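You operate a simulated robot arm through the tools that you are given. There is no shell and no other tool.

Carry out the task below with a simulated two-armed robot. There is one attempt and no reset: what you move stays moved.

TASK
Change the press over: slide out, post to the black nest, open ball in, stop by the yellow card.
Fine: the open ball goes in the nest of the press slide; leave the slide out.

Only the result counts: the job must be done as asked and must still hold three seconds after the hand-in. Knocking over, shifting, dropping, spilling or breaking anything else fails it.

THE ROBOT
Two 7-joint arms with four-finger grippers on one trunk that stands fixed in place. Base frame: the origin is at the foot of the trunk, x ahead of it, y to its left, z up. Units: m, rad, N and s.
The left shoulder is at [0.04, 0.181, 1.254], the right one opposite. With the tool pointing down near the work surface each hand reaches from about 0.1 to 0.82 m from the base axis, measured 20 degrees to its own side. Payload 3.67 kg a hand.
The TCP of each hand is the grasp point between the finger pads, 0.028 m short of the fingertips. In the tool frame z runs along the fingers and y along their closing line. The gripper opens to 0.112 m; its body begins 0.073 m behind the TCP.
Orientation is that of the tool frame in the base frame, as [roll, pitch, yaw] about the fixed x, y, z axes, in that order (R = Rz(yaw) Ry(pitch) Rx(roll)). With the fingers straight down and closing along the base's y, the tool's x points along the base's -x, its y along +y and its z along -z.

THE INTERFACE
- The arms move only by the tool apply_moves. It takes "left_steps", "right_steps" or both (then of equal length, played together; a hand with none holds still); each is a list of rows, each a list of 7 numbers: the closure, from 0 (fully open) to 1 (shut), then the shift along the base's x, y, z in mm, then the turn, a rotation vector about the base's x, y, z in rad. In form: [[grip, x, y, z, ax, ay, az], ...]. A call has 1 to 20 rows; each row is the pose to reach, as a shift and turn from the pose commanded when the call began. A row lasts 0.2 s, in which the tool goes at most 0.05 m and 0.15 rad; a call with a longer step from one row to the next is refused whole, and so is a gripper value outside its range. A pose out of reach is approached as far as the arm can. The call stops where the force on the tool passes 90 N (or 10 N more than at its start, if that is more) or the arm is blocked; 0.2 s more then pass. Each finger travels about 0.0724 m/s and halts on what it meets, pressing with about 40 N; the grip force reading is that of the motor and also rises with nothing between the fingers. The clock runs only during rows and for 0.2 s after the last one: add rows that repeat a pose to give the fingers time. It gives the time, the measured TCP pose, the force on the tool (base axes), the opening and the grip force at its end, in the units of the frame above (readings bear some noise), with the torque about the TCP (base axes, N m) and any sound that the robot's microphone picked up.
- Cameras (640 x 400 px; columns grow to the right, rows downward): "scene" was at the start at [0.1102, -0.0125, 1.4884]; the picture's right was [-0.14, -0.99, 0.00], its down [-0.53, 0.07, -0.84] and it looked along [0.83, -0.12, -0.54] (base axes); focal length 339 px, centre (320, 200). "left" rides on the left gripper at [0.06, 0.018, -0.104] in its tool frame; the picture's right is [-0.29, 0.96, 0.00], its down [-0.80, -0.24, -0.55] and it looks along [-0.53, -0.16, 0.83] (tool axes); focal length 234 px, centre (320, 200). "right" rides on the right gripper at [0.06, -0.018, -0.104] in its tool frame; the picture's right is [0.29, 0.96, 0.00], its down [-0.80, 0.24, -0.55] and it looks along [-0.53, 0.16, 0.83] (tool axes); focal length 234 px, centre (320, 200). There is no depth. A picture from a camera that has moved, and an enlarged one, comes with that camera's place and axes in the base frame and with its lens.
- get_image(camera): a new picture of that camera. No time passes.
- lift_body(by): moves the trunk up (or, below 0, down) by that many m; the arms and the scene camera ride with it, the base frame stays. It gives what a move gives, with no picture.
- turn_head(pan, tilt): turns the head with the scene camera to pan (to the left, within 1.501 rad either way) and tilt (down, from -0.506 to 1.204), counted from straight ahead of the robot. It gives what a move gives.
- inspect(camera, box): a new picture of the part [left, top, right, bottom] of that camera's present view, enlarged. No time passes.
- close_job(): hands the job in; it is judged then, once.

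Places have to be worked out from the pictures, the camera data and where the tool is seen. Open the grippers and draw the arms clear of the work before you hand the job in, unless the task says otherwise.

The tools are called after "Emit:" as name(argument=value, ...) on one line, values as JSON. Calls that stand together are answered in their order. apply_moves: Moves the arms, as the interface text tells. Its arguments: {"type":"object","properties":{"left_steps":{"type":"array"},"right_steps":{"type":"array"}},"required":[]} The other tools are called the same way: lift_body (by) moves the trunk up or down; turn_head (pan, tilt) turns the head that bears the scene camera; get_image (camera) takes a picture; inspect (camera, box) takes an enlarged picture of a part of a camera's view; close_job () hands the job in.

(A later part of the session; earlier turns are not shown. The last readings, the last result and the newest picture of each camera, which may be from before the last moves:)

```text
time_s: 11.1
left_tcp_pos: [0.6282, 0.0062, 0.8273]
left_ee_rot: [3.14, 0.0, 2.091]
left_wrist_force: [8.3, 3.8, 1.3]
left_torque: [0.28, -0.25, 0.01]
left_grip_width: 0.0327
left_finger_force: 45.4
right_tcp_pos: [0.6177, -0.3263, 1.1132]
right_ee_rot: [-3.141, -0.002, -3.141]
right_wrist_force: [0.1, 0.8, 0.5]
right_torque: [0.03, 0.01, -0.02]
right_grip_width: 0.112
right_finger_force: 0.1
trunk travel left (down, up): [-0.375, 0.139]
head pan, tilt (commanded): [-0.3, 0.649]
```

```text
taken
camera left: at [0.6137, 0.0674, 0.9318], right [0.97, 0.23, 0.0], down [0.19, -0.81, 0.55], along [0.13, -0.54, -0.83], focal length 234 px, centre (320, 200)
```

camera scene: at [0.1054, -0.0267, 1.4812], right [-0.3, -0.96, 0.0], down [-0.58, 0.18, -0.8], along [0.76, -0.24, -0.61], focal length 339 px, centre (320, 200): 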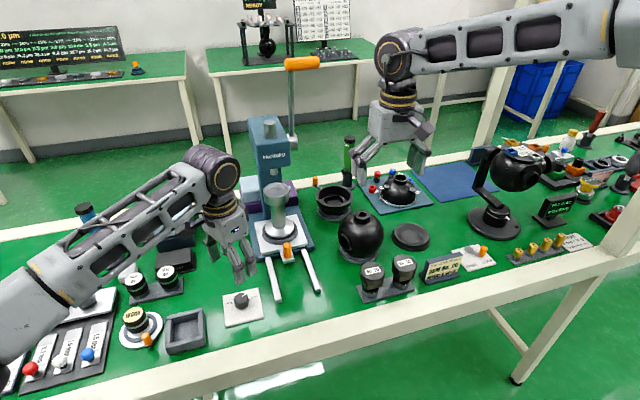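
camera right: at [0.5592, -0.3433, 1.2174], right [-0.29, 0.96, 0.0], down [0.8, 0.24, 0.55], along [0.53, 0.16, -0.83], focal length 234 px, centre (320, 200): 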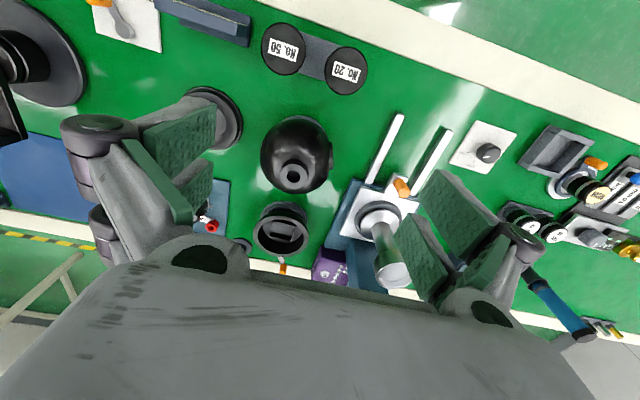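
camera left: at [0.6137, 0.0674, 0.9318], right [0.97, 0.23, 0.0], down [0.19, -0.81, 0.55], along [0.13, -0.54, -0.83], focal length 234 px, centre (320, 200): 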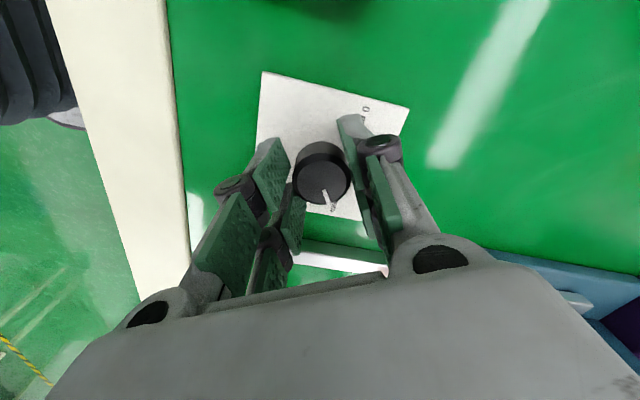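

Gripped at 33 mm with a slight side load. I nudge 1 mm to relax and turn about +z by 2.09 rad in small rows.

Emit:
apply_moves(left_steps=[[0.9, 1, 0.5, 0, 0, 0, 0.1], [0.9, 1, 0.5, 0, 0, 0, 0.22], [0.9, 1, 0.5, 0, 0, 0, 0.34], [0.9, 1, 0.5, 0, 0, 0, 0.46], [0.9, 1, 0.5, 0, 0, 0, 0.58], [0.9, 1, 0.5, 0, 0, 0, 0.7], [0.9, 1, 0.5, 0, 0, 0, 0.82], [0.9, 1, 0.5, 0, 0, 0, 0.94], [0.9, 1, 0.5, 0, 0, 0, 1.06], [0.9, 1, 0.5, 0, 0, 0, 1.18]])

Emit:
get_image(camera="left")

```text
time_s: 13.3
left_tcp_pos: [0.6278, 0.0036, 0.8281]
left_ee_rot: [-3.141, -0.002, -3.013]
left_wrist_force: [-11.8, -8.5, -7.4]
left_torque: [-0.31, 0.55, -0.03]
left_grip_width: 0.0326
left_finger_force: 45.0
right_tcp_pos: [0.6167, -0.328, 1.1142]
right_ee_rot: [3.141, -0.001, 3.141]
right_wrist_force: [0.0, -0.1, 0.1]
right_torque: [-0.01, 0.01, 0.04]
right_grip_width: 0.112
right_finger_force: 0.1
trunk travel left (down, up): [-0.375, 0.139]
head pan, tilt (commanded): [-0.3, 0.649]
```

```text
taken
camera left: at [0.5653, 0.0139, 0.9319], right [0.16, 0.99, 0.0], down [0.82, -0.13, 0.55], along [0.55, -0.09, -0.83], focal length 234 px, centre (320, 200)
```

left: 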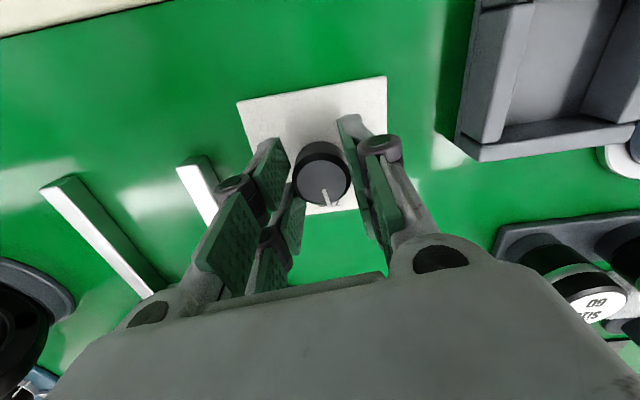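

The knob turns with the hand. I ease the side load back and turn the remaining 0.91 rad.

Emit:
apply_moves(left_steps=[[0.9, -1, -1, 0, 0, 0, 0.12], [0.9, -1, -1, 0, 0, 0, 0.24], [0.9, -1, -1, 0, 0, 0, 0.36], [0.9, -1, -1, 0, 0, 0, 0.48], [0.9, -1, -1, 0, 0, 0, 0.6], [0.9, -1, -1, 0, 0, 0, 0.72], [0.9, -1, -1, 0, 0, 0, 0.84], [0.9, -1, -1, 0, 0, 0, 0.91], [0.9, -1, -1, 0, 0, 0, 0.91]])

Emit:
inspect(camera="left", box=[220, 40, 420, 240])

```text
time_s: 15.3
left_tcp_pos: [0.6282, 0.0021, 0.8283]
left_ee_rot: [-3.141, 0.0, -2.103]
left_wrist_force: [6.8, -21.5, -8.4]
left_torque: [-0.72, -0.02, -0.05]
left_grip_width: 0.0327
left_finger_force: 45.3
right_tcp_pos: [0.6183, -0.3299, 1.1128]
right_ee_rot: [3.14, -0.002, 3.141]
right_wrist_force: [-0.4, 0.1, -0.3]
right_torque: [0.01, 0.02, 0.02]
right_grip_width: 0.112
right_finger_force: 0.1
trunk travel left (down, up): [-0.375, 0.139]
head pan, tilt (commanded): [-0.3, 0.649]
```

```text
2.00 times, centred on (320, 140) of left
camera zoom: at [0.5824, -0.0405, 0.9319], right [-0.68, 0.73, 0.0], down [0.61, 0.57, 0.55], along [0.41, 0.38, -0.83], focal length 468 px, centre (320, 320)
```

zoom: 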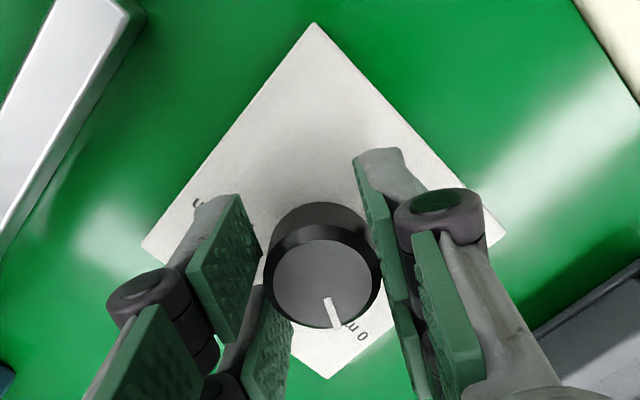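

The pointer is now at the 0 mm side. I open the fingers and rise to check.

Emit:
apply_moves(left_steps=[[0.6, 0, 0, 0, 0, 0, 0], [0.3, 0, 0, 0, 0, 0, 0], [0.3, 0, 0, 0, 0, 0, 0], [0.3, 0, 0, 20, 0, 0, 0], [0.3, 0, 0, 60, 0, 0, 0], [0.3, 0, 0, 100, 0, 0, 0], [0.3, 0, 0, 130, 0, 0, 0]])

Emit:
get_image(camera="left")

Emit:
inspect(camera="left", box=[240, 40, 400, 200])

Emit:
inspect(camera="scene", box=[200, 270, 280, 340])

```text
time_s: 17.1
left_tcp_pos: [0.6459, 0.0598, 0.9371]
left_ee_rot: [3.104, 0.066, -2.045]
left_wrist_force: [0.3, -0.1, -0.4]
left_torque: [-0.01, -0.01, 0.03]
left_grip_width: 0.0787
left_finger_force: 0.1
left hand out of reach, approached as far as the arm can: row 7
right_tcp_pos: [0.6168, -0.3273, 1.1142]
right_ee_rot: [-3.141, 0.0, 3.14]
right_wrist_force: [-0.7, 0.0, -0.1]
right_torque: [0.01, 0.01, 0.02]
right_grip_width: 0.112
right_finger_force: 0.0
trunk travel left (down, up): [-0.375, 0.139]
head pan, tilt (commanded): [-0.3, 0.649]
stopped in row 7 (left hand): the arm was blocked; the commanded pose is now the measured one
```

```text
taken
camera left: at [0.603, 0.0074, 1.037], right [-0.72, 0.69, 0.05], down [0.58, 0.56, 0.6], along [0.38, 0.46, -0.8], focal length 234 px, centre (320, 200)
```

left: 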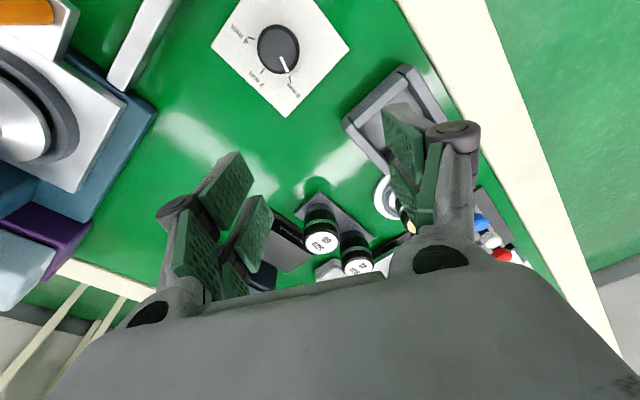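

```text
2.50 times, centred on (320, 120) of left
camera zoom: at [0.603, 0.0074, 1.037], right [-0.72, 0.69, 0.05], down [0.58, 0.56, 0.6], along [0.38, 0.46, -0.8], focal length 585 px, centre (320, 400)
```

zoom: 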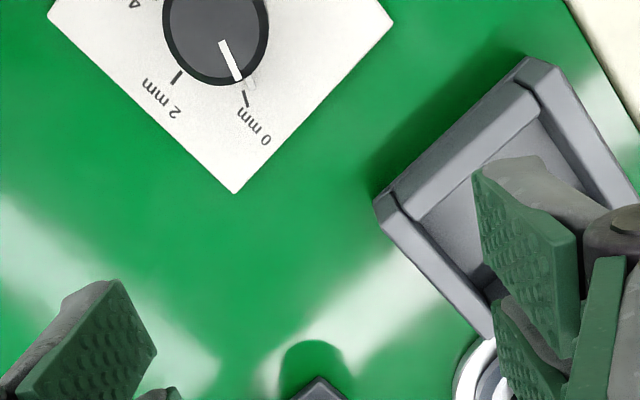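

```text
5.71 times, centred on (240, 305) of scene
camera zoom: at [0.1046, -0.0267, 1.4813], right [-0.3, -0.96, 0.0], down [-0.58, 0.18, -0.8], along [0.76, -0.24, -0.6], focal length 1938 px, centre (777, -400)
```

zoom: 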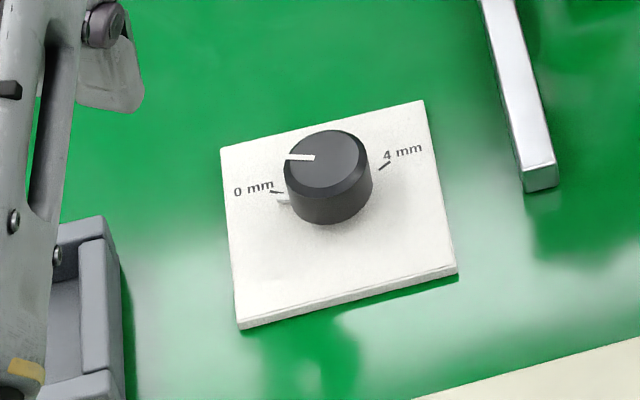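

The pointer is near 0 mm, but the left arm ran into a joint limit as it rose and leaned a bit. I check the whole scene before moving the left arm back to a relaxed pose.

Emit:
get_image(camera="scene")

Emit:
inspect(camera="scene", box=[0, 120, 300, 400])

```text
taken
camera scene: at [0.1046, -0.0267, 1.4813], right [-0.3, -0.96, 0.0], down [-0.58, 0.18, -0.8], along [0.76, -0.24, -0.6], focal length 339 px, centre (320, 200)
```

scene: 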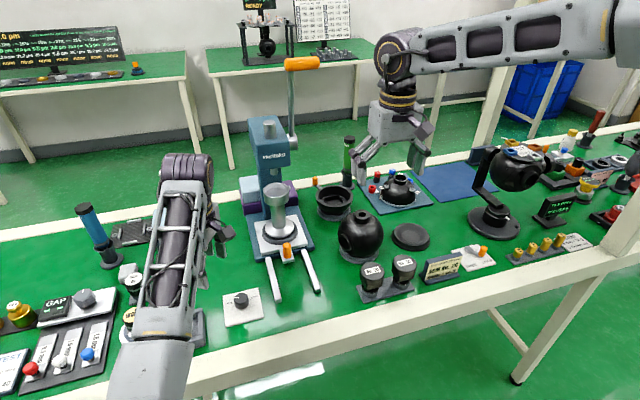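

```text
1.43 times, centred on (150, 260) of scene
camera zoom: at [0.1046, -0.0267, 1.4813], right [-0.3, -0.96, 0.0], down [-0.58, 0.18, -0.8], along [0.76, -0.24, -0.6], focal length 485 px, centre (563, 114)
```

zoom: 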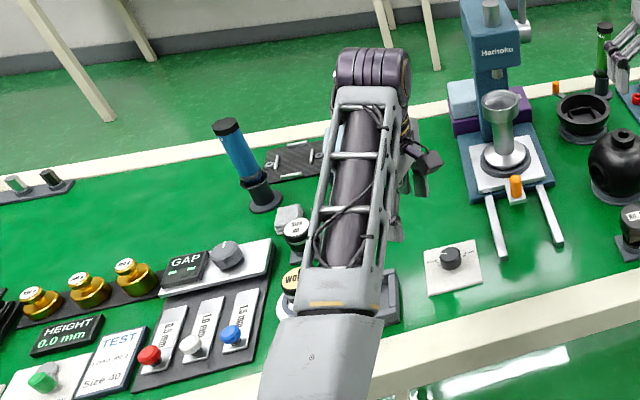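

Nothing seems touched; the elbow swung because of the wrist yaw. I turn the wrist back while rising and retreating.

Emit:
apply_moves(left_steps=[[0.3, -3, -3, 10, 0, 0, -0.13], [0.3, -6, -6, 20, 0, 0, -0.26], [0.3, -10, -10, 35, 0, 0, -0.39], [0.3, -14, -10, 50, 0, 0, -0.52], [0.3, -18, -10, 65, 0, 0, -0.65], [0.3, -20, -10, 80, 0, 0, -0.78], [0.3, -20, -10, 95, 0, 0, -0.91], [0.3, -20, -10, 110, 0, 0, -1.04]])

Emit:
get_image(camera="left")

Emit:
get_image(camera="scene")

```text
time_s: 19.1
left_tcp_pos: [0.6797, 0.0762, 0.9947]
left_ee_rot: [3.066, 0.067, -3.053]
left_wrist_force: [0.1, 0.6, 0.4]
left_torque: [-0.01, 0.0, 0.01]
left_grip_width: 0.0786
left_finger_force: 0.0
left hand out of reach, approached as far as the arm can: row 2, 3, 4, 5, 6, 7, 8
right_tcp_pos: [0.6166, -0.3266, 1.1146]
right_ee_rot: [3.142, 0.0, -3.14]
right_wrist_force: [-0.3, 0.2, 0.3]
right_torque: [-0.02, -0.02, -0.01]
right_grip_width: 0.112
right_finger_force: 0.1
trunk travel left (down, up): [-0.375, 0.139]
head pan, tilt (commanded): [-0.3, 0.649]
stopped in row 8 (left hand): the arm was blocked; the commanded pose is now the measured one
```

```text
taken
camera left: at [0.6123, 0.0806, 1.0959], right [0.2, 0.98, 0.09], down [0.78, -0.21, 0.59], along [0.59, -0.04, -0.8], focal length 234 px, centre (320, 200)
```

left: 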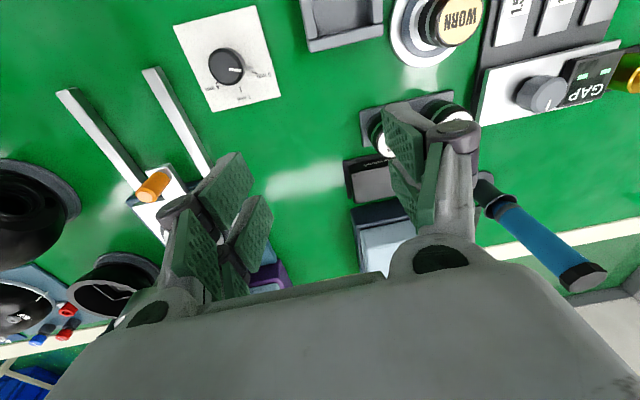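

```text
taken
camera scene: at [0.1049, -0.0258, 1.4813], right [-0.3, -0.96, 0.0], down [-0.58, 0.18, -0.8], along [0.76, -0.24, -0.6], focal length 339 px, centre (320, 200)
```

scene: 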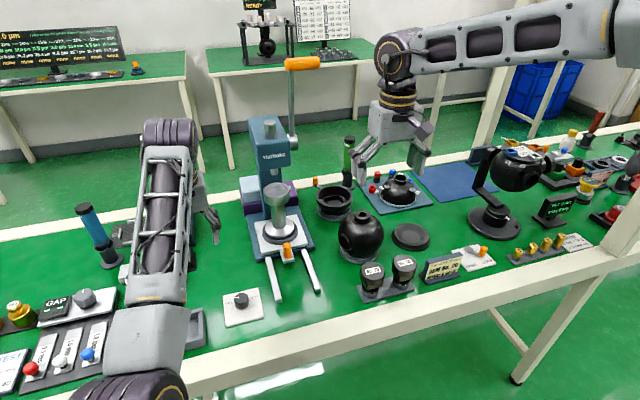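

The left arm is near a joint limit with its elbow tucked in. I try small moves back and up toward its starting pose, and look at what it achieves.

Emit:
apply_moves(left_steps=[[0.3, -10, 10, 10, 0, 0, 0], [0.3, -20, 20, 20, 0, 0, 0], [0.3, -30, 30, 30, 0, 0, 0], [0.3, -40, 40, 40, 0, 0, 0]])

Emit:
inspect(camera="scene", box=[40, 90, 290, 400])

```text
time_s: 20.3
left_tcp_pos: [0.6827, 0.1434, 0.9985]
left_ee_rot: [3.03, 0.077, -3.023]
left_wrist_force: [-0.1, -0.6, 1.0]
left_torque: [-0.01, -0.01, 0.0]
left_grip_width: 0.0782
left_finger_force: 0.1
left hand out of reach, approached as far as the arm can: row 1, 2, 3, 4
right_tcp_pos: [0.6163, -0.3263, 1.1149]
right_ee_rot: [3.141, 0.001, 3.141]
right_wrist_force: [0.0, -0.7, 0.4]
right_torque: [-0.03, 0.03, 0.0]
right_grip_width: 0.1119
right_finger_force: 0.1
trunk travel left (down, up): [-0.375, 0.139]
head pan, tilt (commanded): [-0.3, 0.649]
stopped in row 4 (left hand): the arm was blocked; the commanded pose is now the measured one
```

```text
1.29 times, centred on (165, 245) of scene
camera zoom: at [0.1048, -0.0263, 1.4813], right [-0.3, -0.96, 0.0], down [-0.58, 0.18, -0.8], along [0.76, -0.24, -0.6], focal length 438 px, centre (520, 142)
```

zoom: 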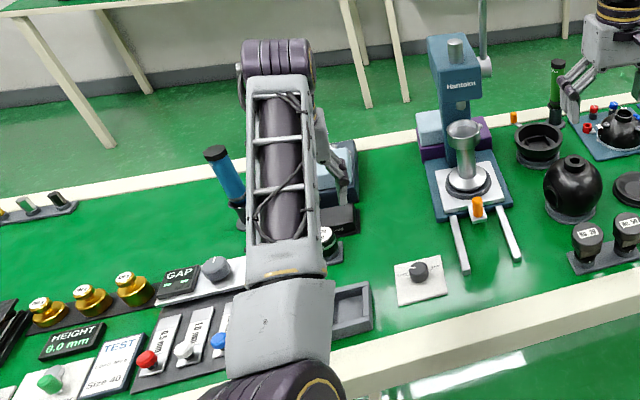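

The left arm is almost straight with elbow inside. I try a plain retreat along -x so the elbow can bend again.

Emit:
apply_moves(left_steps=[[0.3, -20, 0, 0, 0, 0, 0], [0.3, -40, 0, 0, 0, 0, 0], [0.3, -60, 0, 5, 0, 0, 0]])

Emit:
get_image(camera="scene")

```text
time_s: 21.3
left_tcp_pos: [0.662, 0.1971, 0.9876]
left_ee_rot: [2.979, 0.111, -2.972]
left_wrist_force: [-0.4, -0.4, 1.1]
left_torque: [0.0, -0.01, 0.0]
left_grip_width: 0.0783
left_finger_force: 0.1
left hand out of reach, approached as far as the arm can: row 1, 2, 3
right_tcp_pos: [0.617, -0.3271, 1.1148]
right_ee_rot: [-3.14, 0.0, -3.14]
right_wrist_force: [-0.7, -0.2, -0.5]
right_torque: [0.0, 0.0, -0.02]
right_grip_width: 0.112
right_finger_force: 0.1
trunk travel left (down, up): [-0.375, 0.139]
head pan, tilt (commanded): [-0.3, 0.649]
stopped in row 3 (left hand): the arm was blocked; the commanded pose is now the measured one
```

```text
taken
camera scene: at [0.1047, -0.0258, 1.4813], right [-0.3, -0.96, 0.0], down [-0.58, 0.18, -0.8], along [0.76, -0.24, -0.6], focal length 339 px, centre (320, 200)
```

scene: 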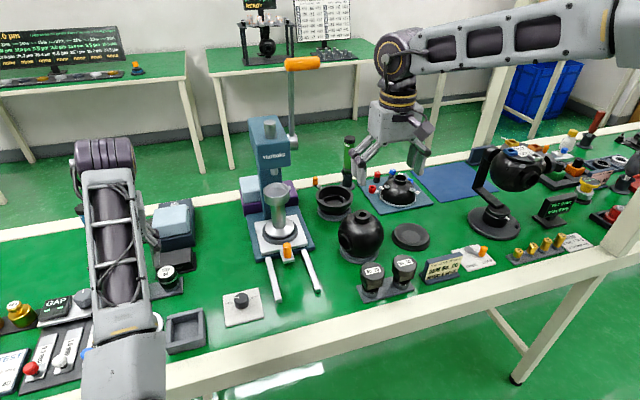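

Likely the last wrist joint sits at its limit, so I turn the hand further about -z to free it, holding position.

Emit:
apply_moves(left_steps=[[0.3, 0, 0, 0, 0, 0, -0.12], [0.3, 0, 0, 0, 0, 0, -0.24], [0.3, 0, 0, 0, 0, 0, -0.36], [0.3, 0, 0, 0, 0, 0, -0.48]])

Emit:
get_image(camera="scene")

```text
time_s: 22.3
left_tcp_pos: [0.662, 0.1923, 0.9873]
left_ee_rot: [2.982, 0.109, 2.826]
left_wrist_force: [0.6, -0.3, 0.5]
left_torque: [0.0, 0.03, 0.01]
left_grip_width: 0.0781
left_finger_force: 0.0
right_tcp_pos: [0.6167, -0.3269, 1.1151]
right_ee_rot: [3.141, 0.0, 3.139]
right_wrist_force: [-0.3, 0.0, -0.3]
right_torque: [0.02, -0.05, -0.01]
right_grip_width: 0.112
right_finger_force: 0.1
trunk travel left (down, up): [-0.375, 0.139]
head pan, tilt (commanded): [-0.3, 0.649]
```

```text
taken
camera scene: at [0.1047, -0.0257, 1.4813], right [-0.3, -0.96, 0.0], down [-0.58, 0.18, -0.8], along [0.76, -0.24, -0.6], focal length 339 px, centre (320, 200)
```

scene: 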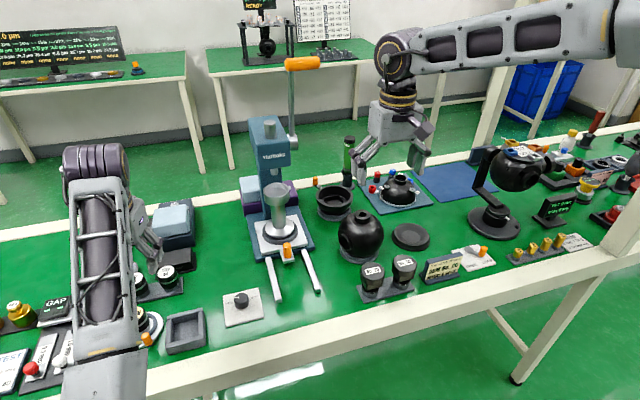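

That freed it: the pose was reached exactly. Now I rise and retreat in moderate steps.

Emit:
apply_moves(left_steps=[[0.3, -10, 0, 20, 0, 0, -0.05], [0.3, -20, 0, 40, 0, 0, -0.1], [0.3, -35, 0, 60, 0, 0, -0.15], [0.3, -50, 0, 80, 0, 0, -0.2], [0.3, -65, 0, 100, 0, 0, -0.25]])

Emit:
get_image(camera="scene")

```text
time_s: 23.7
left_tcp_pos: [0.6499, 0.2519, 1.0283]
left_ee_rot: [2.919, 0.088, 2.627]
left_wrist_force: [-0.3, -0.7, -0.8]
left_torque: [0.0, -0.03, 0.0]
left_grip_width: 0.0785
left_finger_force: 0.1
left hand out of reach, approached as far as the arm can: row 2, 3, 4, 5
right_tcp_pos: [0.6169, -0.3276, 1.1148]
right_ee_rot: [3.141, -0.001, 3.141]
right_wrist_force: [0.6, -0.1, -0.4]
right_torque: [0.02, -0.02, 0.0]
right_grip_width: 0.1118
right_finger_force: 0.1
trunk travel left (down, up): [-0.375, 0.139]
head pan, tilt (commanded): [-0.3, 0.649]
stopped in row 5 (left hand): the arm was blocked; the commanded pose is now the measured one
```

```text
taken
camera scene: at [0.1048, -0.0264, 1.4813], right [-0.3, -0.96, 0.0], down [-0.58, 0.18, -0.8], along [0.76, -0.24, -0.6], focal length 339 px, centre (320, 200)
```

scene: 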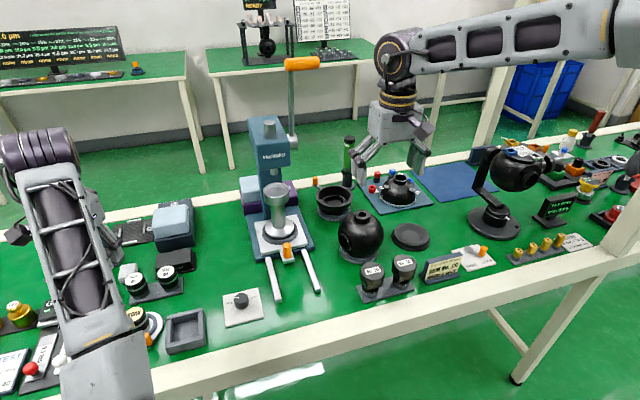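

I pan the head left to see the whole left arm configuration.

Emit:
turn_head(pan=0.5, tilt=0.6)

Emit:
get_image(camera="scene")

Emit:
get_image(camera="left")

```text
time_s: 24.8
left_tcp_pos: [0.6509, 0.2517, 1.0276]
left_ee_rot: [2.921, 0.084, 2.626]
left_wrist_force: [-0.4, -0.5, -0.5]
left_torque: [0.01, -0.04, -0.01]
left_grip_width: 0.0784
left_finger_force: 0.0
right_tcp_pos: [0.6169, -0.3273, 1.115]
right_ee_rot: [-3.141, 0.0, 3.141]
right_wrist_force: [0.5, -0.8, 0.6]
right_torque: [0.03, 0.02, -0.01]
right_grip_width: 0.1118
right_finger_force: 0.0
trunk travel left (down, up): [-0.375, 0.139]
head pan, tilt (commanded): [0.499, 0.6]
```

```text
taken
camera scene: at [0.0996, 0.0419, 1.4856], right [0.48, -0.88, 0.0], down [-0.5, -0.27, -0.82], along [0.72, 0.39, -0.57], focal length 339 px, centre (320, 200)
```

scene: 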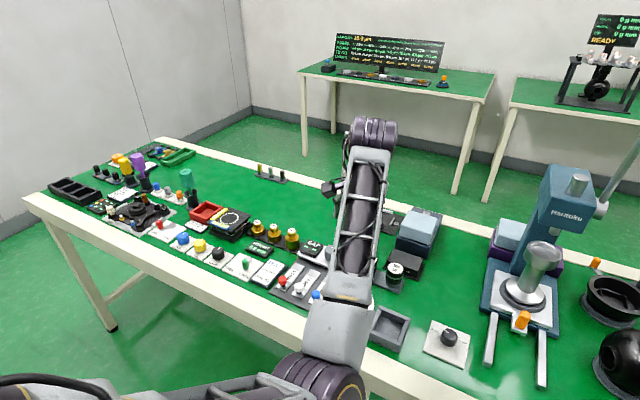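

```text
taken
camera left: at [0.5876, 0.2811, 1.1269], right [0.69, 0.68, 0.23], down [0.48, -0.68, 0.55], along [0.54, -0.27, -0.8], focal length 234 px, centre (320, 200)
```

left: 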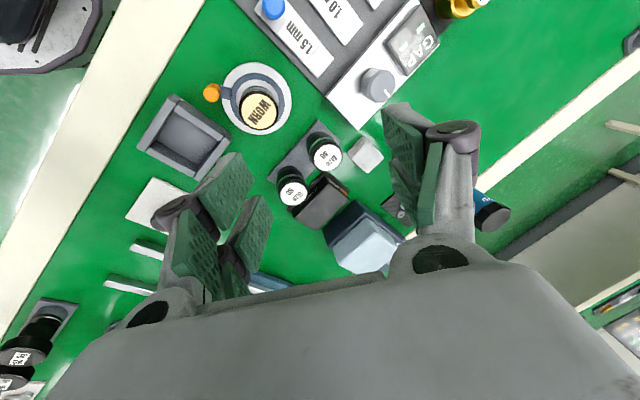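

The left arm is clear of everything and not needed further, so I leave it there for now. I check the dial pointer closely against the 0 mm mark.

Emit:
inspect(camera="scene", box=[415, 310, 480, 375])

Emit:
inspect(camera="right", box=[440, 110, 530, 190])

```text
6.15 times, centred on (448, 342) of scene
camera zoom: at [0.0996, 0.0419, 1.4856], right [0.48, -0.88, 0.0], down [-0.5, -0.27, -0.82], along [0.72, 0.39, -0.57], focal length 2088 px, centre (-465, -677)
```

zoom: 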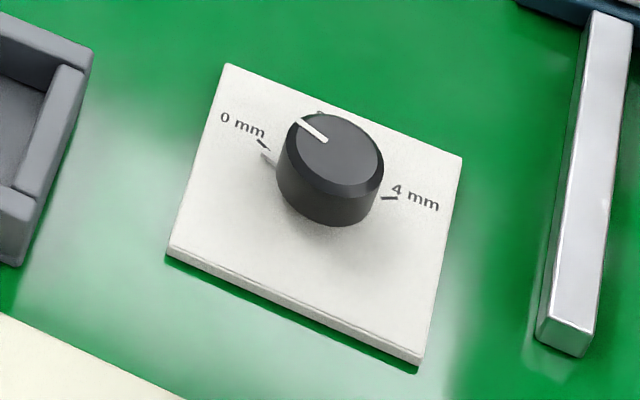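

```text
5.00 times, centred on (485, 150) of right
camera zoom: at [0.5578, -0.3433, 1.2183], right [-0.29, 0.96, 0.0], down [0.8, 0.24, 0.55], along [0.53, 0.16, -0.83], focal length 1171 px, centre (-505, 450)
```

zoom: 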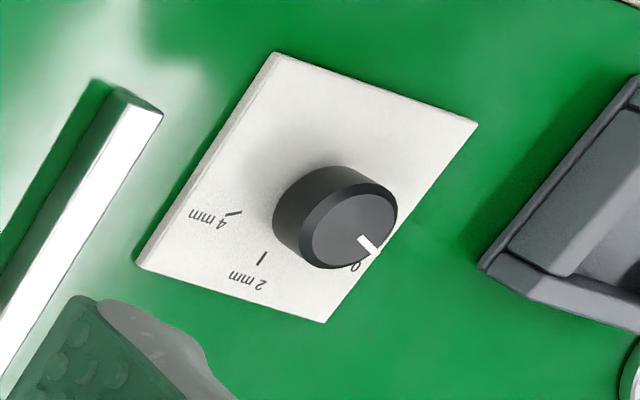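

The pointer looks a few degrees past the 0 mm mark. I bring the right hand's camera close over the dial to measure the angle precisely.

Emit:
apply_moves(right_steps=[[0.3, -7, 35, -10, 0, 0, 0], [0.3, -14, 70, -20, 0, 0, 0], [0.3, -21, 105, -35, 0, 0, 0], [0.3, -28, 140, -50, 0, 0, 0], [0.3, -35, 175, -70, 0, 0, 0], [0.3, -42, 210, -90, 0, 0, 0], [0.3, -49, 245, -110, 0, 0, 0], [0.3, -56, 280, -135, 0, 0, 0], [0.3, -62, 311, -160, 0, 0, 0]])

Emit:
get_image(camera="right")

Emit:
inspect(camera="right", box=[270, 120, 370, 220])

```text
time_s: 26.8
left_tcp_pos: [0.6512, 0.2529, 1.027]
left_ee_rot: [2.922, 0.087, 2.626]
left_wrist_force: [0.0, -0.1, -0.6]
left_torque: [0.03, 0.0, 0.0]
left_grip_width: 0.0783
left_finger_force: 0.1
right_tcp_pos: [0.5124, -0.1005, 0.9959]
right_ee_rot: [3.138, 0.001, -3.141]
right_wrist_force: [-0.4, -0.1, 0.0]
right_torque: [-0.01, -0.04, 0.03]
right_grip_width: 0.0785
right_finger_force: 0.1
right hand out of reach, approached as far as the arm can: row 6, 7, 8, 9
trunk travel left (down, up): [-0.375, 0.139]
head pan, tilt (commanded): [0.499, 0.6]
```

```text
taken
camera right: at [0.4538, -0.1167, 1.1002], right [-0.29, 0.96, 0.0], down [0.8, 0.24, 0.56], along [0.53, 0.16, -0.83], focal length 234 px, centre (320, 200)
```

right: 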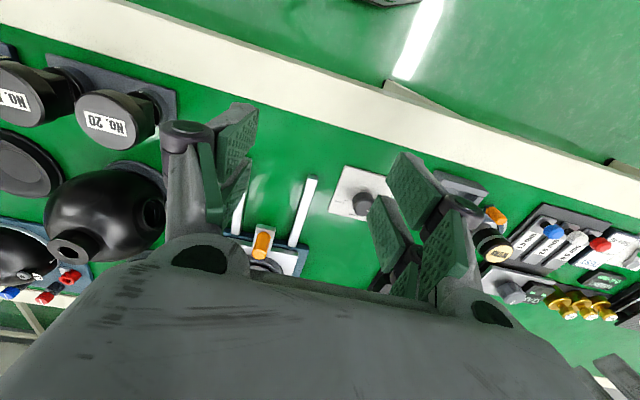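

```text
4.00 times, centred on (320, 170) of right
camera zoom: at [0.4538, -0.1167, 1.1002], right [-0.29, 0.96, 0.0], down [0.8, 0.24, 0.56], along [0.53, 0.16, -0.83], focal length 937 px, centre (320, 320)
```

zoom: 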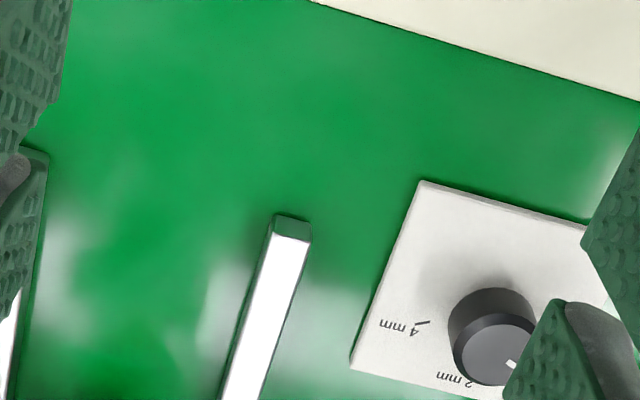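

The right hand fell short of the commanded point (joint limits when crossing the body). I look at the arm's configuration before doing more.

Emit:
turn_head(pan=-0.3, tilt=0.75)

Emit:
get_image(camera="scene")

```text
time_s: 28.0
left_tcp_pos: [0.65, 0.2527, 1.0277]
left_ee_rot: [2.919, 0.086, 2.627]
left_wrist_force: [0.0, 0.3, -0.2]
left_torque: [-0.02, 0.0, 0.0]
left_grip_width: 0.0785
left_finger_force: 0.1
right_tcp_pos: [0.5138, -0.0998, 0.9962]
right_ee_rot: [3.14, 0.0, 3.141]
right_wrist_force: [0.1, 0.0, 0.5]
right_torque: [0.0, -0.02, -0.03]
right_grip_width: 0.0784
right_finger_force: 0.1
trunk travel left (down, up): [-0.375, 0.139]
head pan, tilt (commanded): [-0.3, 0.75]
```

```text
taken
camera scene: at [0.101, -0.0247, 1.4727], right [-0.3, -0.96, 0.0], down [-0.65, 0.2, -0.73], along [0.7, -0.22, -0.68], focal length 339 px, centre (320, 200)
```

scene: 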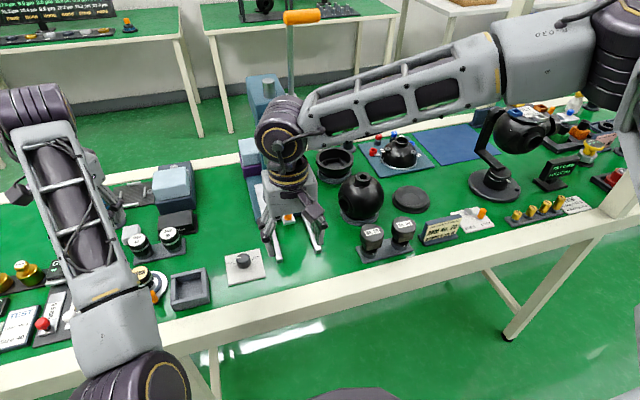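

The elbow is out to the right and the wrist yaw is what limits; I turn the right tool by +0.6 rad about z so that the commanded point over the dial becomes reachable.

Emit:
apply_moves(right_steps=[[0.3, 0, 0, 0, 0, 0, 0.12], [0.3, 0, 0, 0, 0, 0, 0.24], [0.3, 0, 0, 0, 0, 0, 0.36], [0.3, 0, 0, 0, 0, 0, 0.48], [0.3, 0, 0, 0, 0, 0, 0.6], [0.3, 0, 0, 0, 0, 0, 0.6]])

Emit:
get_image(camera="right")

```text
time_s: 29.4
left_tcp_pos: [0.651, 0.252, 1.0266]
left_ee_rot: [2.92, 0.085, 2.627]
left_wrist_force: [0.5, 0.1, 0.4]
left_torque: [-0.02, -0.03, 0.02]
left_grip_width: 0.0786
left_finger_force: 0.0
right_tcp_pos: [0.5119, -0.1019, 0.9964]
right_ee_rot: [3.141, 0.0, -2.542]
right_wrist_force: [-0.3, 0.5, 0.1]
right_torque: [0.02, 0.0, 0.02]
right_grip_width: 0.0783
right_finger_force: 0.1
trunk travel left (down, up): [-0.375, 0.139]
head pan, tilt (commanded): [-0.3, 0.75]
```

```text
taken
camera right: at [0.4732, -0.1484, 1.1002], right [-0.78, 0.63, 0.0], down [0.52, 0.65, 0.55], along [0.35, 0.43, -0.83], focal length 234 px, centre (320, 200)
```

right: 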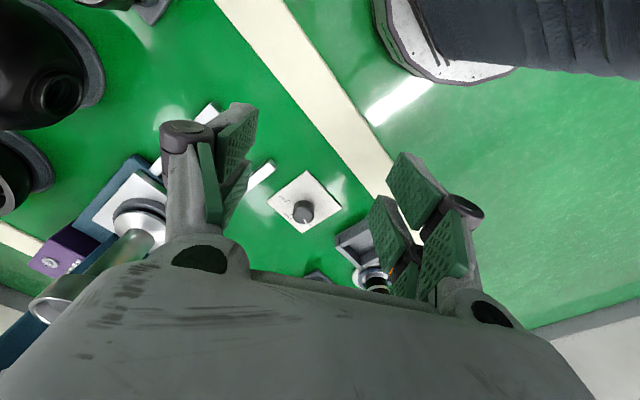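

Rotation succeeded and the dial is in view. I move closer to it for a precise look.

Emit:
apply_moves(right_steps=[[0.3, 15, 15, -15, 0, 0, 0], [0.3, 30, 30, -30, 0, 0, 0], [0.3, 45, 45, -45, 0, 0, 0], [0.3, 52, 52, -60, 0, 0, 0]])

Emit:
inspect(camera="right", box=[260, 140, 360, 240])

```text
time_s: 30.4
left_tcp_pos: [0.6505, 0.2516, 1.0276]
left_ee_rot: [2.919, 0.086, 2.628]
left_wrist_force: [-0.2, -0.6, 0.3]
left_torque: [-0.01, -0.02, -0.02]
left_grip_width: 0.0785
left_finger_force: 0.1
right_tcp_pos: [0.5229, -0.1154, 0.9729]
right_ee_rot: [3.14, 0.001, -2.542]
right_wrist_force: [0.9, 0.4, -0.3]
right_torque: [0.01, 0.0, -0.01]
right_grip_width: 0.0785
right_finger_force: 0.2
right hand out of reach, approached as far as the arm can: row 1, 2, 3, 4
trunk travel left (down, up): [-0.375, 0.139]
head pan, tilt (commanded): [-0.3, 0.75]
```

```text
4.00 times, centred on (310, 190) of right
camera zoom: at [0.484, -0.1633, 1.0786], right [-0.78, 0.63, 0.0], down [0.52, 0.65, 0.56], along [0.35, 0.43, -0.83], focal length 937 px, centre (360, 240)
```

zoom: 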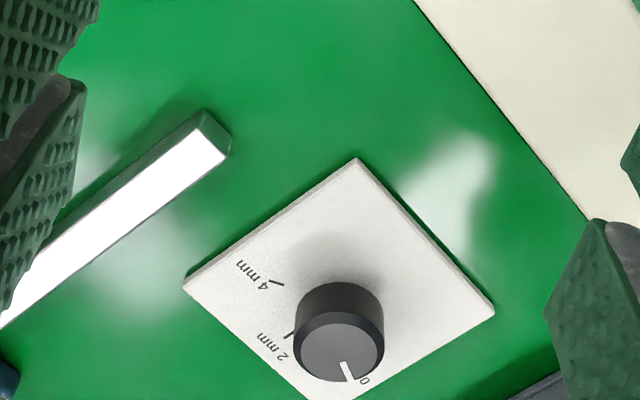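

The right arm cannot get there at this height with its elbow up. I raise it and bring it to the mirror of the left hand's starting pose (0.578, -0.09, 1.22), then approach the dial the way the left hand did.

Emit:
apply_moves(right_steps=[[0.3, 0, -10, 40, 0, 0, -0.1], [0.3, 0, -20, 80, 0, 0, -0.2], [0.3, 0, -20, 120, 0, 0, -0.3], [0.3, 0, -20, 160, 0, 0, -0.4], [0.3, 10, -10, 200, 0, 0, -0.5], [0.3, 20, 0, 230, 0, 0, -0.6], [0.3, 40, 15, 247, 0, 0, -0.6], [0.3, 55, 25, 247, 0, 0, -0.6]])

Emit:
get_image(camera="scene")

```text
time_s: 32.2
left_tcp_pos: [0.6494, 0.2512, 1.028]
left_ee_rot: [2.92, 0.085, 2.628]
left_wrist_force: [0.8, -0.8, -0.3]
left_torque: [0.0, -0.03, 0.02]
left_grip_width: 0.0782
left_finger_force: 0.0
right_tcp_pos: [0.5667, -0.1075, 1.2172]
right_ee_rot: [3.14, 0.001, 3.139]
right_wrist_force: [0.3, -0.4, -0.9]
right_torque: [0.0, 0.02, 0.01]
right_grip_width: 0.0782
right_finger_force: 0.0
right hand out of reach, approached as far as the arm can: row 7, 8
trunk travel left (down, up): [-0.375, 0.139]
head pan, tilt (commanded): [-0.3, 0.75]
```

```text
taken
camera scene: at [0.1013, -0.0253, 1.4727], right [-0.3, -0.96, 0.0], down [-0.65, 0.2, -0.73], along [0.7, -0.22, -0.68], focal length 339 px, centre (320, 200)
```

scene: 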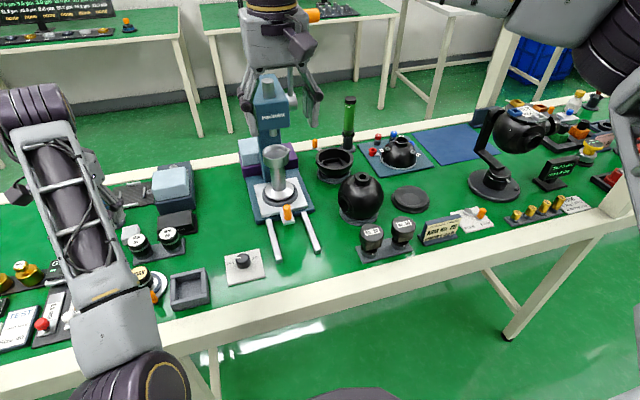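

I repeat the mirrored approach: descend toward the dial while turning the right tool by +1.05 rad, stopping well above (z about 1.0).

Emit:
apply_moves(right_steps=[[0.3, 4, 4, -15, 0, 0, 0.13], [0.3, 8, 8, -35, 0, 0, 0.26], [0.3, 15, 16, -60, 0, 0, 0.39], [0.3, 23, 28, -90, 0, 0, 0.52], [0.3, 32, 44, -120, 0, 0, 0.65], [0.3, 42, 62, -150, 0, 0, 0.78], [0.3, 52, 80, -180, 0, 0, 0.91], [0.3, 61, 100, -205, 0, 0, 1.04]])

Emit:
get_image(camera="scene")

```text
time_s: 34.0
left_tcp_pos: [0.6488, 0.2539, 1.0268]
left_ee_rot: [2.919, 0.089, 2.625]
left_wrist_force: [-0.5, 1.2, -0.1]
left_torque: [-0.01, -0.03, 0.01]
left_grip_width: 0.0787
left_finger_force: 0.1
right_tcp_pos: [0.5206, -0.0853, 1.0429]
right_ee_rot: [-3.122, 0.005, -2.122]
right_wrist_force: [-1.5, 0.0, -1.2]
right_torque: [0.01, -0.04, 0.02]
right_grip_width: 0.0784
right_finger_force: 0.1
right hand out of reach, approached as far as the arm can: row 1, 2, 3, 4, 5, 6, 7, 8
trunk travel left (down, up): [-0.375, 0.139]
head pan, tilt (commanded): [-0.3, 0.75]
```

```text
taken
camera scene: at [0.0997, -0.0239, 1.4728], right [-0.3, -0.96, 0.0], down [-0.65, 0.2, -0.73], along [0.7, -0.22, -0.68], focal length 339 px, centre (320, 200)
```

scene: 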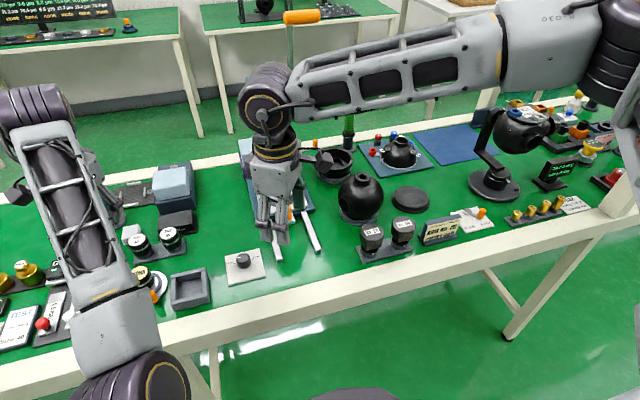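

The right arm is limited near y = -0.085 in its elbow-up posture. I try instead to bring the left elbow back out by turning the left hand further about -z, holding its position.

Emit:
apply_moves(left_steps=[[0.3, 0, 0, 0, 0, 0, -0.12], [0.3, 0, 0, 0, 0, 0, -0.24], [0.3, 0, 0, 0, 0, 0, -0.36], [0.3, 0, 0, 0, 0, 0, -0.48], [0.3, 0, 0, 0, 0, 0, -0.6], [0.3, 0, 0, 0, 0, 0, -0.72], [0.3, 0, 0, 0, 0, 0, -0.84], [0.3, 0, 0, 0, 0, 0, -0.96]])

Emit:
get_image(camera="scene")

```text
time_s: 35.8
left_tcp_pos: [0.6503, 0.2722, 1.0273]
left_ee_rot: [2.921, 0.055, 1.687]
left_wrist_force: [0.1, -0.1, -0.3]
left_torque: [-0.01, 0.02, 0.06]
left_grip_width: 0.0783
left_finger_force: 0.1
right_tcp_pos: [0.5223, -0.0887, 1.0431]
right_ee_rot: [-3.125, 0.004, -2.125]
right_wrist_force: [0.6, 0.1, 0.4]
right_torque: [0.02, -0.01, 0.02]
right_grip_width: 0.0785
right_finger_force: 0.1
trunk travel left (down, up): [-0.375, 0.139]
head pan, tilt (commanded): [-0.3, 0.75]
```

```text
taken
camera scene: at [0.1012, -0.0245, 1.4727], right [-0.3, -0.96, 0.0], down [-0.65, 0.2, -0.73], along [0.7, -0.22, -0.68], focal length 339 px, centre (320, 200)
```

scene: 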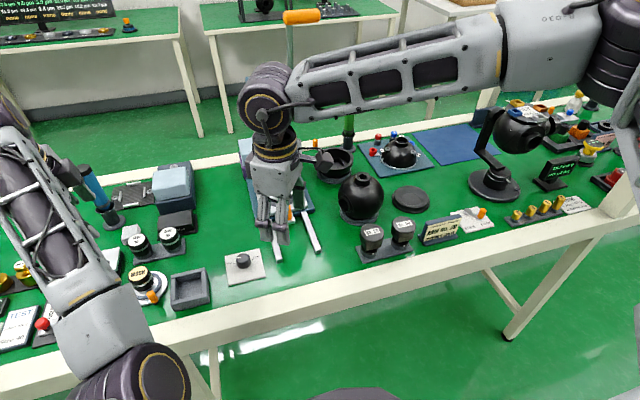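

Elbow still low but the wrist now has freedom. I try a small rise and outward move to see if it is now reachable.

Emit:
apply_moves(left_steps=[[0.3, -10, 5, 15, 0, 0, 0], [0.3, -20, 10, 30, 0, 0, 0], [0.3, -30, 15, 45, 0, 0, 0]])

Emit:
get_image(camera="scene")

```text
time_s: 36.8
left_tcp_pos: [0.6508, 0.3036, 1.0456]
left_ee_rot: [2.917, 0.046, 1.699]
left_wrist_force: [-0.4, -0.3, 0.5]
left_torque: [-0.01, -0.04, 0.01]
left_grip_width: 0.0784
left_finger_force: 0.1
left hand out of reach, approached as far as the arm can: row 1, 2, 3
right_tcp_pos: [0.5212, -0.087, 1.043]
right_ee_rot: [-3.124, 0.004, -2.124]
right_wrist_force: [0.7, -0.2, 0.1]
right_torque: [0.02, -0.01, 0.01]
right_grip_width: 0.0784
right_finger_force: 0.0
trunk travel left (down, up): [-0.375, 0.139]
head pan, tilt (commanded): [-0.3, 0.75]
stopped in row 3 (left hand): the arm was blocked; the commanded pose is now the measured one
```

```text
taken
camera scene: at [0.101, -0.0247, 1.4727], right [-0.3, -0.96, 0.0], down [-0.65, 0.2, -0.73], along [0.7, -0.22, -0.68], focal length 339 px, centre (320, 200)
```

scene: 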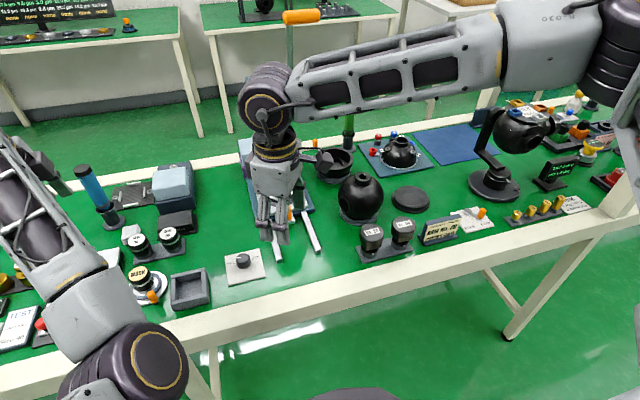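

The left arm stays stuck in that posture, so I leave it parked. For the small dial correction I try the right hand with the tool turned to close along x and tilted toward +y, so the wrist stays within its limit.

Emit:
apply_moves(right_steps=[[0.3, 0, 0, 0, 0, 0, 0.138], [0.3, 0, 0, 0, 0, 0, 0.276], [0.3, 0, 0, 0, 0, 0, 0.414], [0.3, 0, 0, 0, 0, 0, 0.551]])

Emit:
apply_moves(right_steps=[[0.3, 5, 12, 0, 0.1, 0, 0], [0.3, 10, 25, 0, 0.2, 0, 0], [0.3, 15, 40, 0, 0.3, 0, 0], [0.3, 20, 55, 0, 0.4, 0, 0], [0.3, 25, 70, 0, 0.5, 0, 0]])

Emit:
get_image(camera="scene")

Emit:
get_image(camera="right")

```text
time_s: 37.8
left_tcp_pos: [0.6518, 0.3024, 1.0461]
left_ee_rot: [2.915, 0.047, 1.699]
left_wrist_force: [-1.0, -0.3, -0.7]
left_torque: [0.04, -0.03, 0.01]
left_grip_width: 0.0785
left_finger_force: 0.0
right_tcp_pos: [0.4066, -0.0563, 0.9999]
right_ee_rot: [-3.029, 0.01, -1.712]
right_wrist_force: [-0.4, -0.6, -0.4]
right_torque: [0.0, -0.01, -0.03]
right_grip_width: 0.0784
right_finger_force: 0.1
right hand out of reach, approached as far as the arm can: row 1, 2, 3, 4
trunk travel left (down, up): [-0.375, 0.139]
head pan, tilt (commanded): [-0.3, 0.75]
```

```text
time_s: 39.0
left_tcp_pos: [0.6525, 0.3025, 1.0449]
left_ee_rot: [2.918, 0.048, 1.699]
left_wrist_force: [0.4, 0.2, 1.0]
left_torque: [0.03, -0.02, -0.01]
left_grip_width: 0.0782
left_finger_force: 0.1
right_tcp_pos: [0.4232, 0.0207, 0.9989]
right_ee_rot: [-3.101, 0.505, -1.739]
right_wrist_force: [-0.4, 0.1, 0.5]
right_torque: [0.01, 0.0, 0.0]
right_grip_width: 0.0785
right_finger_force: 0.0
right hand out of reach, approached as far as the arm can: row 2, 3, 4, 5
trunk travel left (down, up): [-0.375, 0.139]
head pan, tilt (commanded): [-0.3, 0.75]
```

```text
taken
camera scene: at [0.1013, -0.0247, 1.4727], right [-0.3, -0.96, 0.0], down [-0.65, 0.2, -0.73], along [0.7, -0.22, -0.68], focal length 339 px, centre (320, 200)
```

scene: 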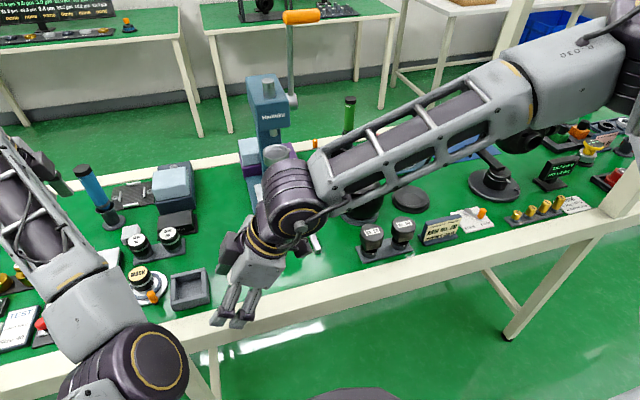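

```text
taken
camera right: at [0.4199, -0.0814, 1.0612], right [-0.98, -0.07, -0.17], down [-0.18, 0.47, 0.86], along [0.02, 0.88, -0.48], focal length 234 px, centre (320, 200)
```

right: 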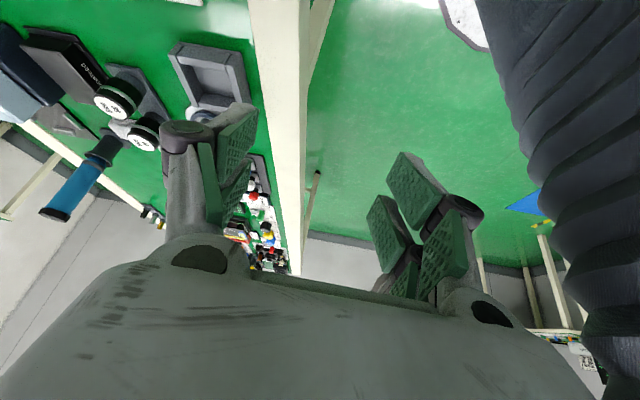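

That posture does not work either. I first bring the right arm back to a clean pose on its own side (undo tilt, then yaw).

Emit:
apply_moves(right_steps=[[0.3, -4, -18, 0, -0.1, 0, 0], [0.3, -8, -36, 5, -0.2, 0, 0], [0.3, -12, -54, 10, -0.3, 0, 0], [0.3, -10, -75, 15, -0.4, 0, 0], [0.3, -5, -95, 25, -0.5, 0, 0]])

Emit:
apply_moves(right_steps=[[0.3, 0, -20, 10, 0, 0, -0.14], [0.3, 0, -40, 20, 0, 0, -0.28], [0.3, 0, -60, 30, 0, 0, -0.42], [0.3, 0, -80, 40, 0, 0, -0.56], [0.3, 0, -105, 50, 0, 0, -0.7], [0.3, 0, -130, 60, 0, 0, -0.84], [0.3, 0, -155, 70, 0, 0, -0.98], [0.3, 0, -180, 80, 0, 0, -1.12], [0.3, 0, -205, 90, 0, 0, -1.26], [0.3, 0, -230, 100, 0, 0, -1.4]])

Emit:
get_image(camera="scene")

```text
time_s: 40.2
left_tcp_pos: [0.6527, 0.3013, 1.0464]
left_ee_rot: [2.915, 0.047, 1.697]
left_wrist_force: [-0.1, 0.1, -0.2]
left_torque: [0.05, 0.01, 0.01]
left_grip_width: 0.0785
left_finger_force: 0.0
right_tcp_pos: [0.4026, -0.0647, 1.0189]
right_ee_rot: [-3.024, 0.008, -1.72]
right_wrist_force: [0.5, 0.1, -0.4]
right_torque: [-0.02, -0.01, -0.01]
right_grip_width: 0.0785
right_finger_force: 0.1
right hand out of reach, approached as far as the arm can: row 2, 3, 4, 5
trunk travel left (down, up): [-0.375, 0.139]
head pan, tilt (commanded): [-0.3, 0.75]
```

```text
time_s: 42.4
left_tcp_pos: [0.6519, 0.3017, 1.0472]
left_ee_rot: [2.915, 0.047, 1.698]
left_wrist_force: [0.0, 0.2, 0.4]
left_torque: [0.04, 0.0, 0.01]
left_grip_width: 0.0784
left_finger_force: 0.1
right_tcp_pos: [0.4019, -0.2938, 1.1179]
right_ee_rot: [-3.033, 0.011, -3.115]
right_wrist_force: [0.1, 0.3, 0.5]
right_torque: [-0.02, 0.01, 0.01]
right_grip_width: 0.0785
right_finger_force: 0.1
trunk travel left (down, up): [-0.375, 0.139]
head pan, tilt (commanded): [-0.3, 0.75]
```

```text
taken
camera scene: at [0.1003, -0.0259, 1.4727], right [-0.3, -0.96, 0.0], down [-0.65, 0.2, -0.73], along [0.7, -0.22, -0.68], focal length 339 px, centre (320, 200)
```

scene: 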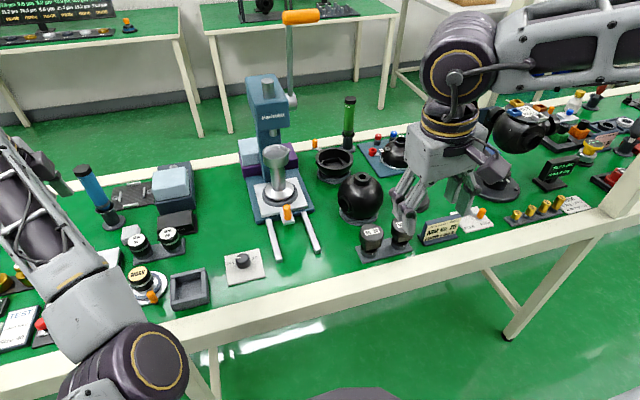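

The right hand is back on its own side. Now I bring the left hand back to the dial low, which this elbow-in posture reached before: first toward (0.65, 0.19, 0.97), turning back about +z.

Emit:
apply_moves(left_steps=[[0.3, 0, -14, -10, 0, 0, 0.11], [0.3, 0, -28, -20, 0, 0, 0.22], [0.3, 0, -42, -30, 0, 0, 0.33], [0.3, 0, -56, -40, 0, 0, 0.44], [0.3, 0, -70, -50, 0, 0, 0.55], [0.3, 0, -84, -60, 0, 0, 0.66], [0.3, 0, -98, -70, 0, 0, 0.77], [0.3, 0, -112, -80, 0, 0, 0.88], [0.3, 0, -126, -90, 0, 0, 0.99], [0.3, 0, -140, -100, 0, 0, 1.1]])

Emit:
get_image(camera="scene")

Emit:
get_image(camera="left")

```text
time_s: 44.8
left_tcp_pos: [0.6661, 0.2247, 0.9624]
left_ee_rot: [2.838, 0.061, 2.863]
left_wrist_force: [-0.6, 0.4, -0.4]
left_torque: [-0.01, 0.02, 0.0]
left_grip_width: 0.0786
left_finger_force: 0.0
right_tcp_pos: [0.4013, -0.2927, 1.1181]
right_ee_rot: [-3.031, 0.011, -3.116]
right_wrist_force: [-0.4, -0.7, 0.7]
right_torque: [0.03, 0.03, 0.01]
right_grip_width: 0.0785
right_finger_force: 0.1
trunk travel left (down, up): [-0.375, 0.139]
head pan, tilt (commanded): [-0.3, 0.75]
stopped in row 10 (left hand): the arm was blocked; the commanded pose is now the measured one
```

```text
taken
camera scene: at [0.1008, -0.0245, 1.4728], right [-0.3, -0.96, 0.0], down [-0.65, 0.2, -0.73], along [0.7, -0.22, -0.68], focal length 339 px, centre (320, 200)
```

scene: 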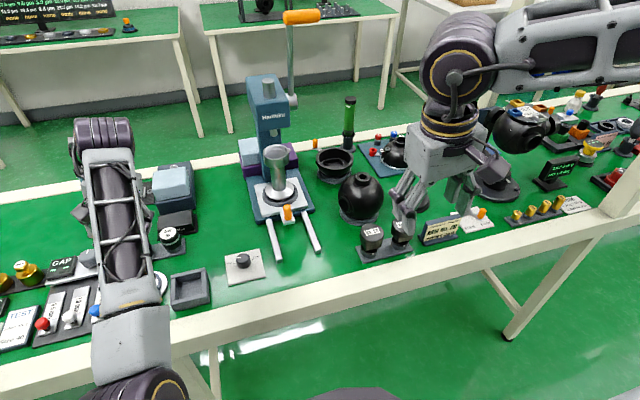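

```text
taken
camera left: at [0.5986, 0.2292, 1.063], right [0.51, 0.8, 0.3], down [0.63, -0.59, 0.5], along [0.58, -0.07, -0.81], focal length 234 px, centre (320, 200)
```

left: 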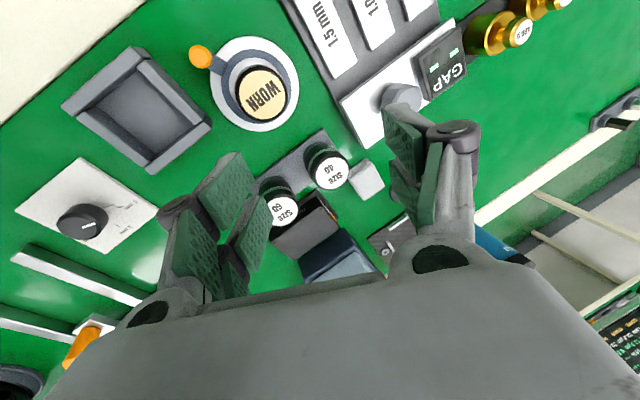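

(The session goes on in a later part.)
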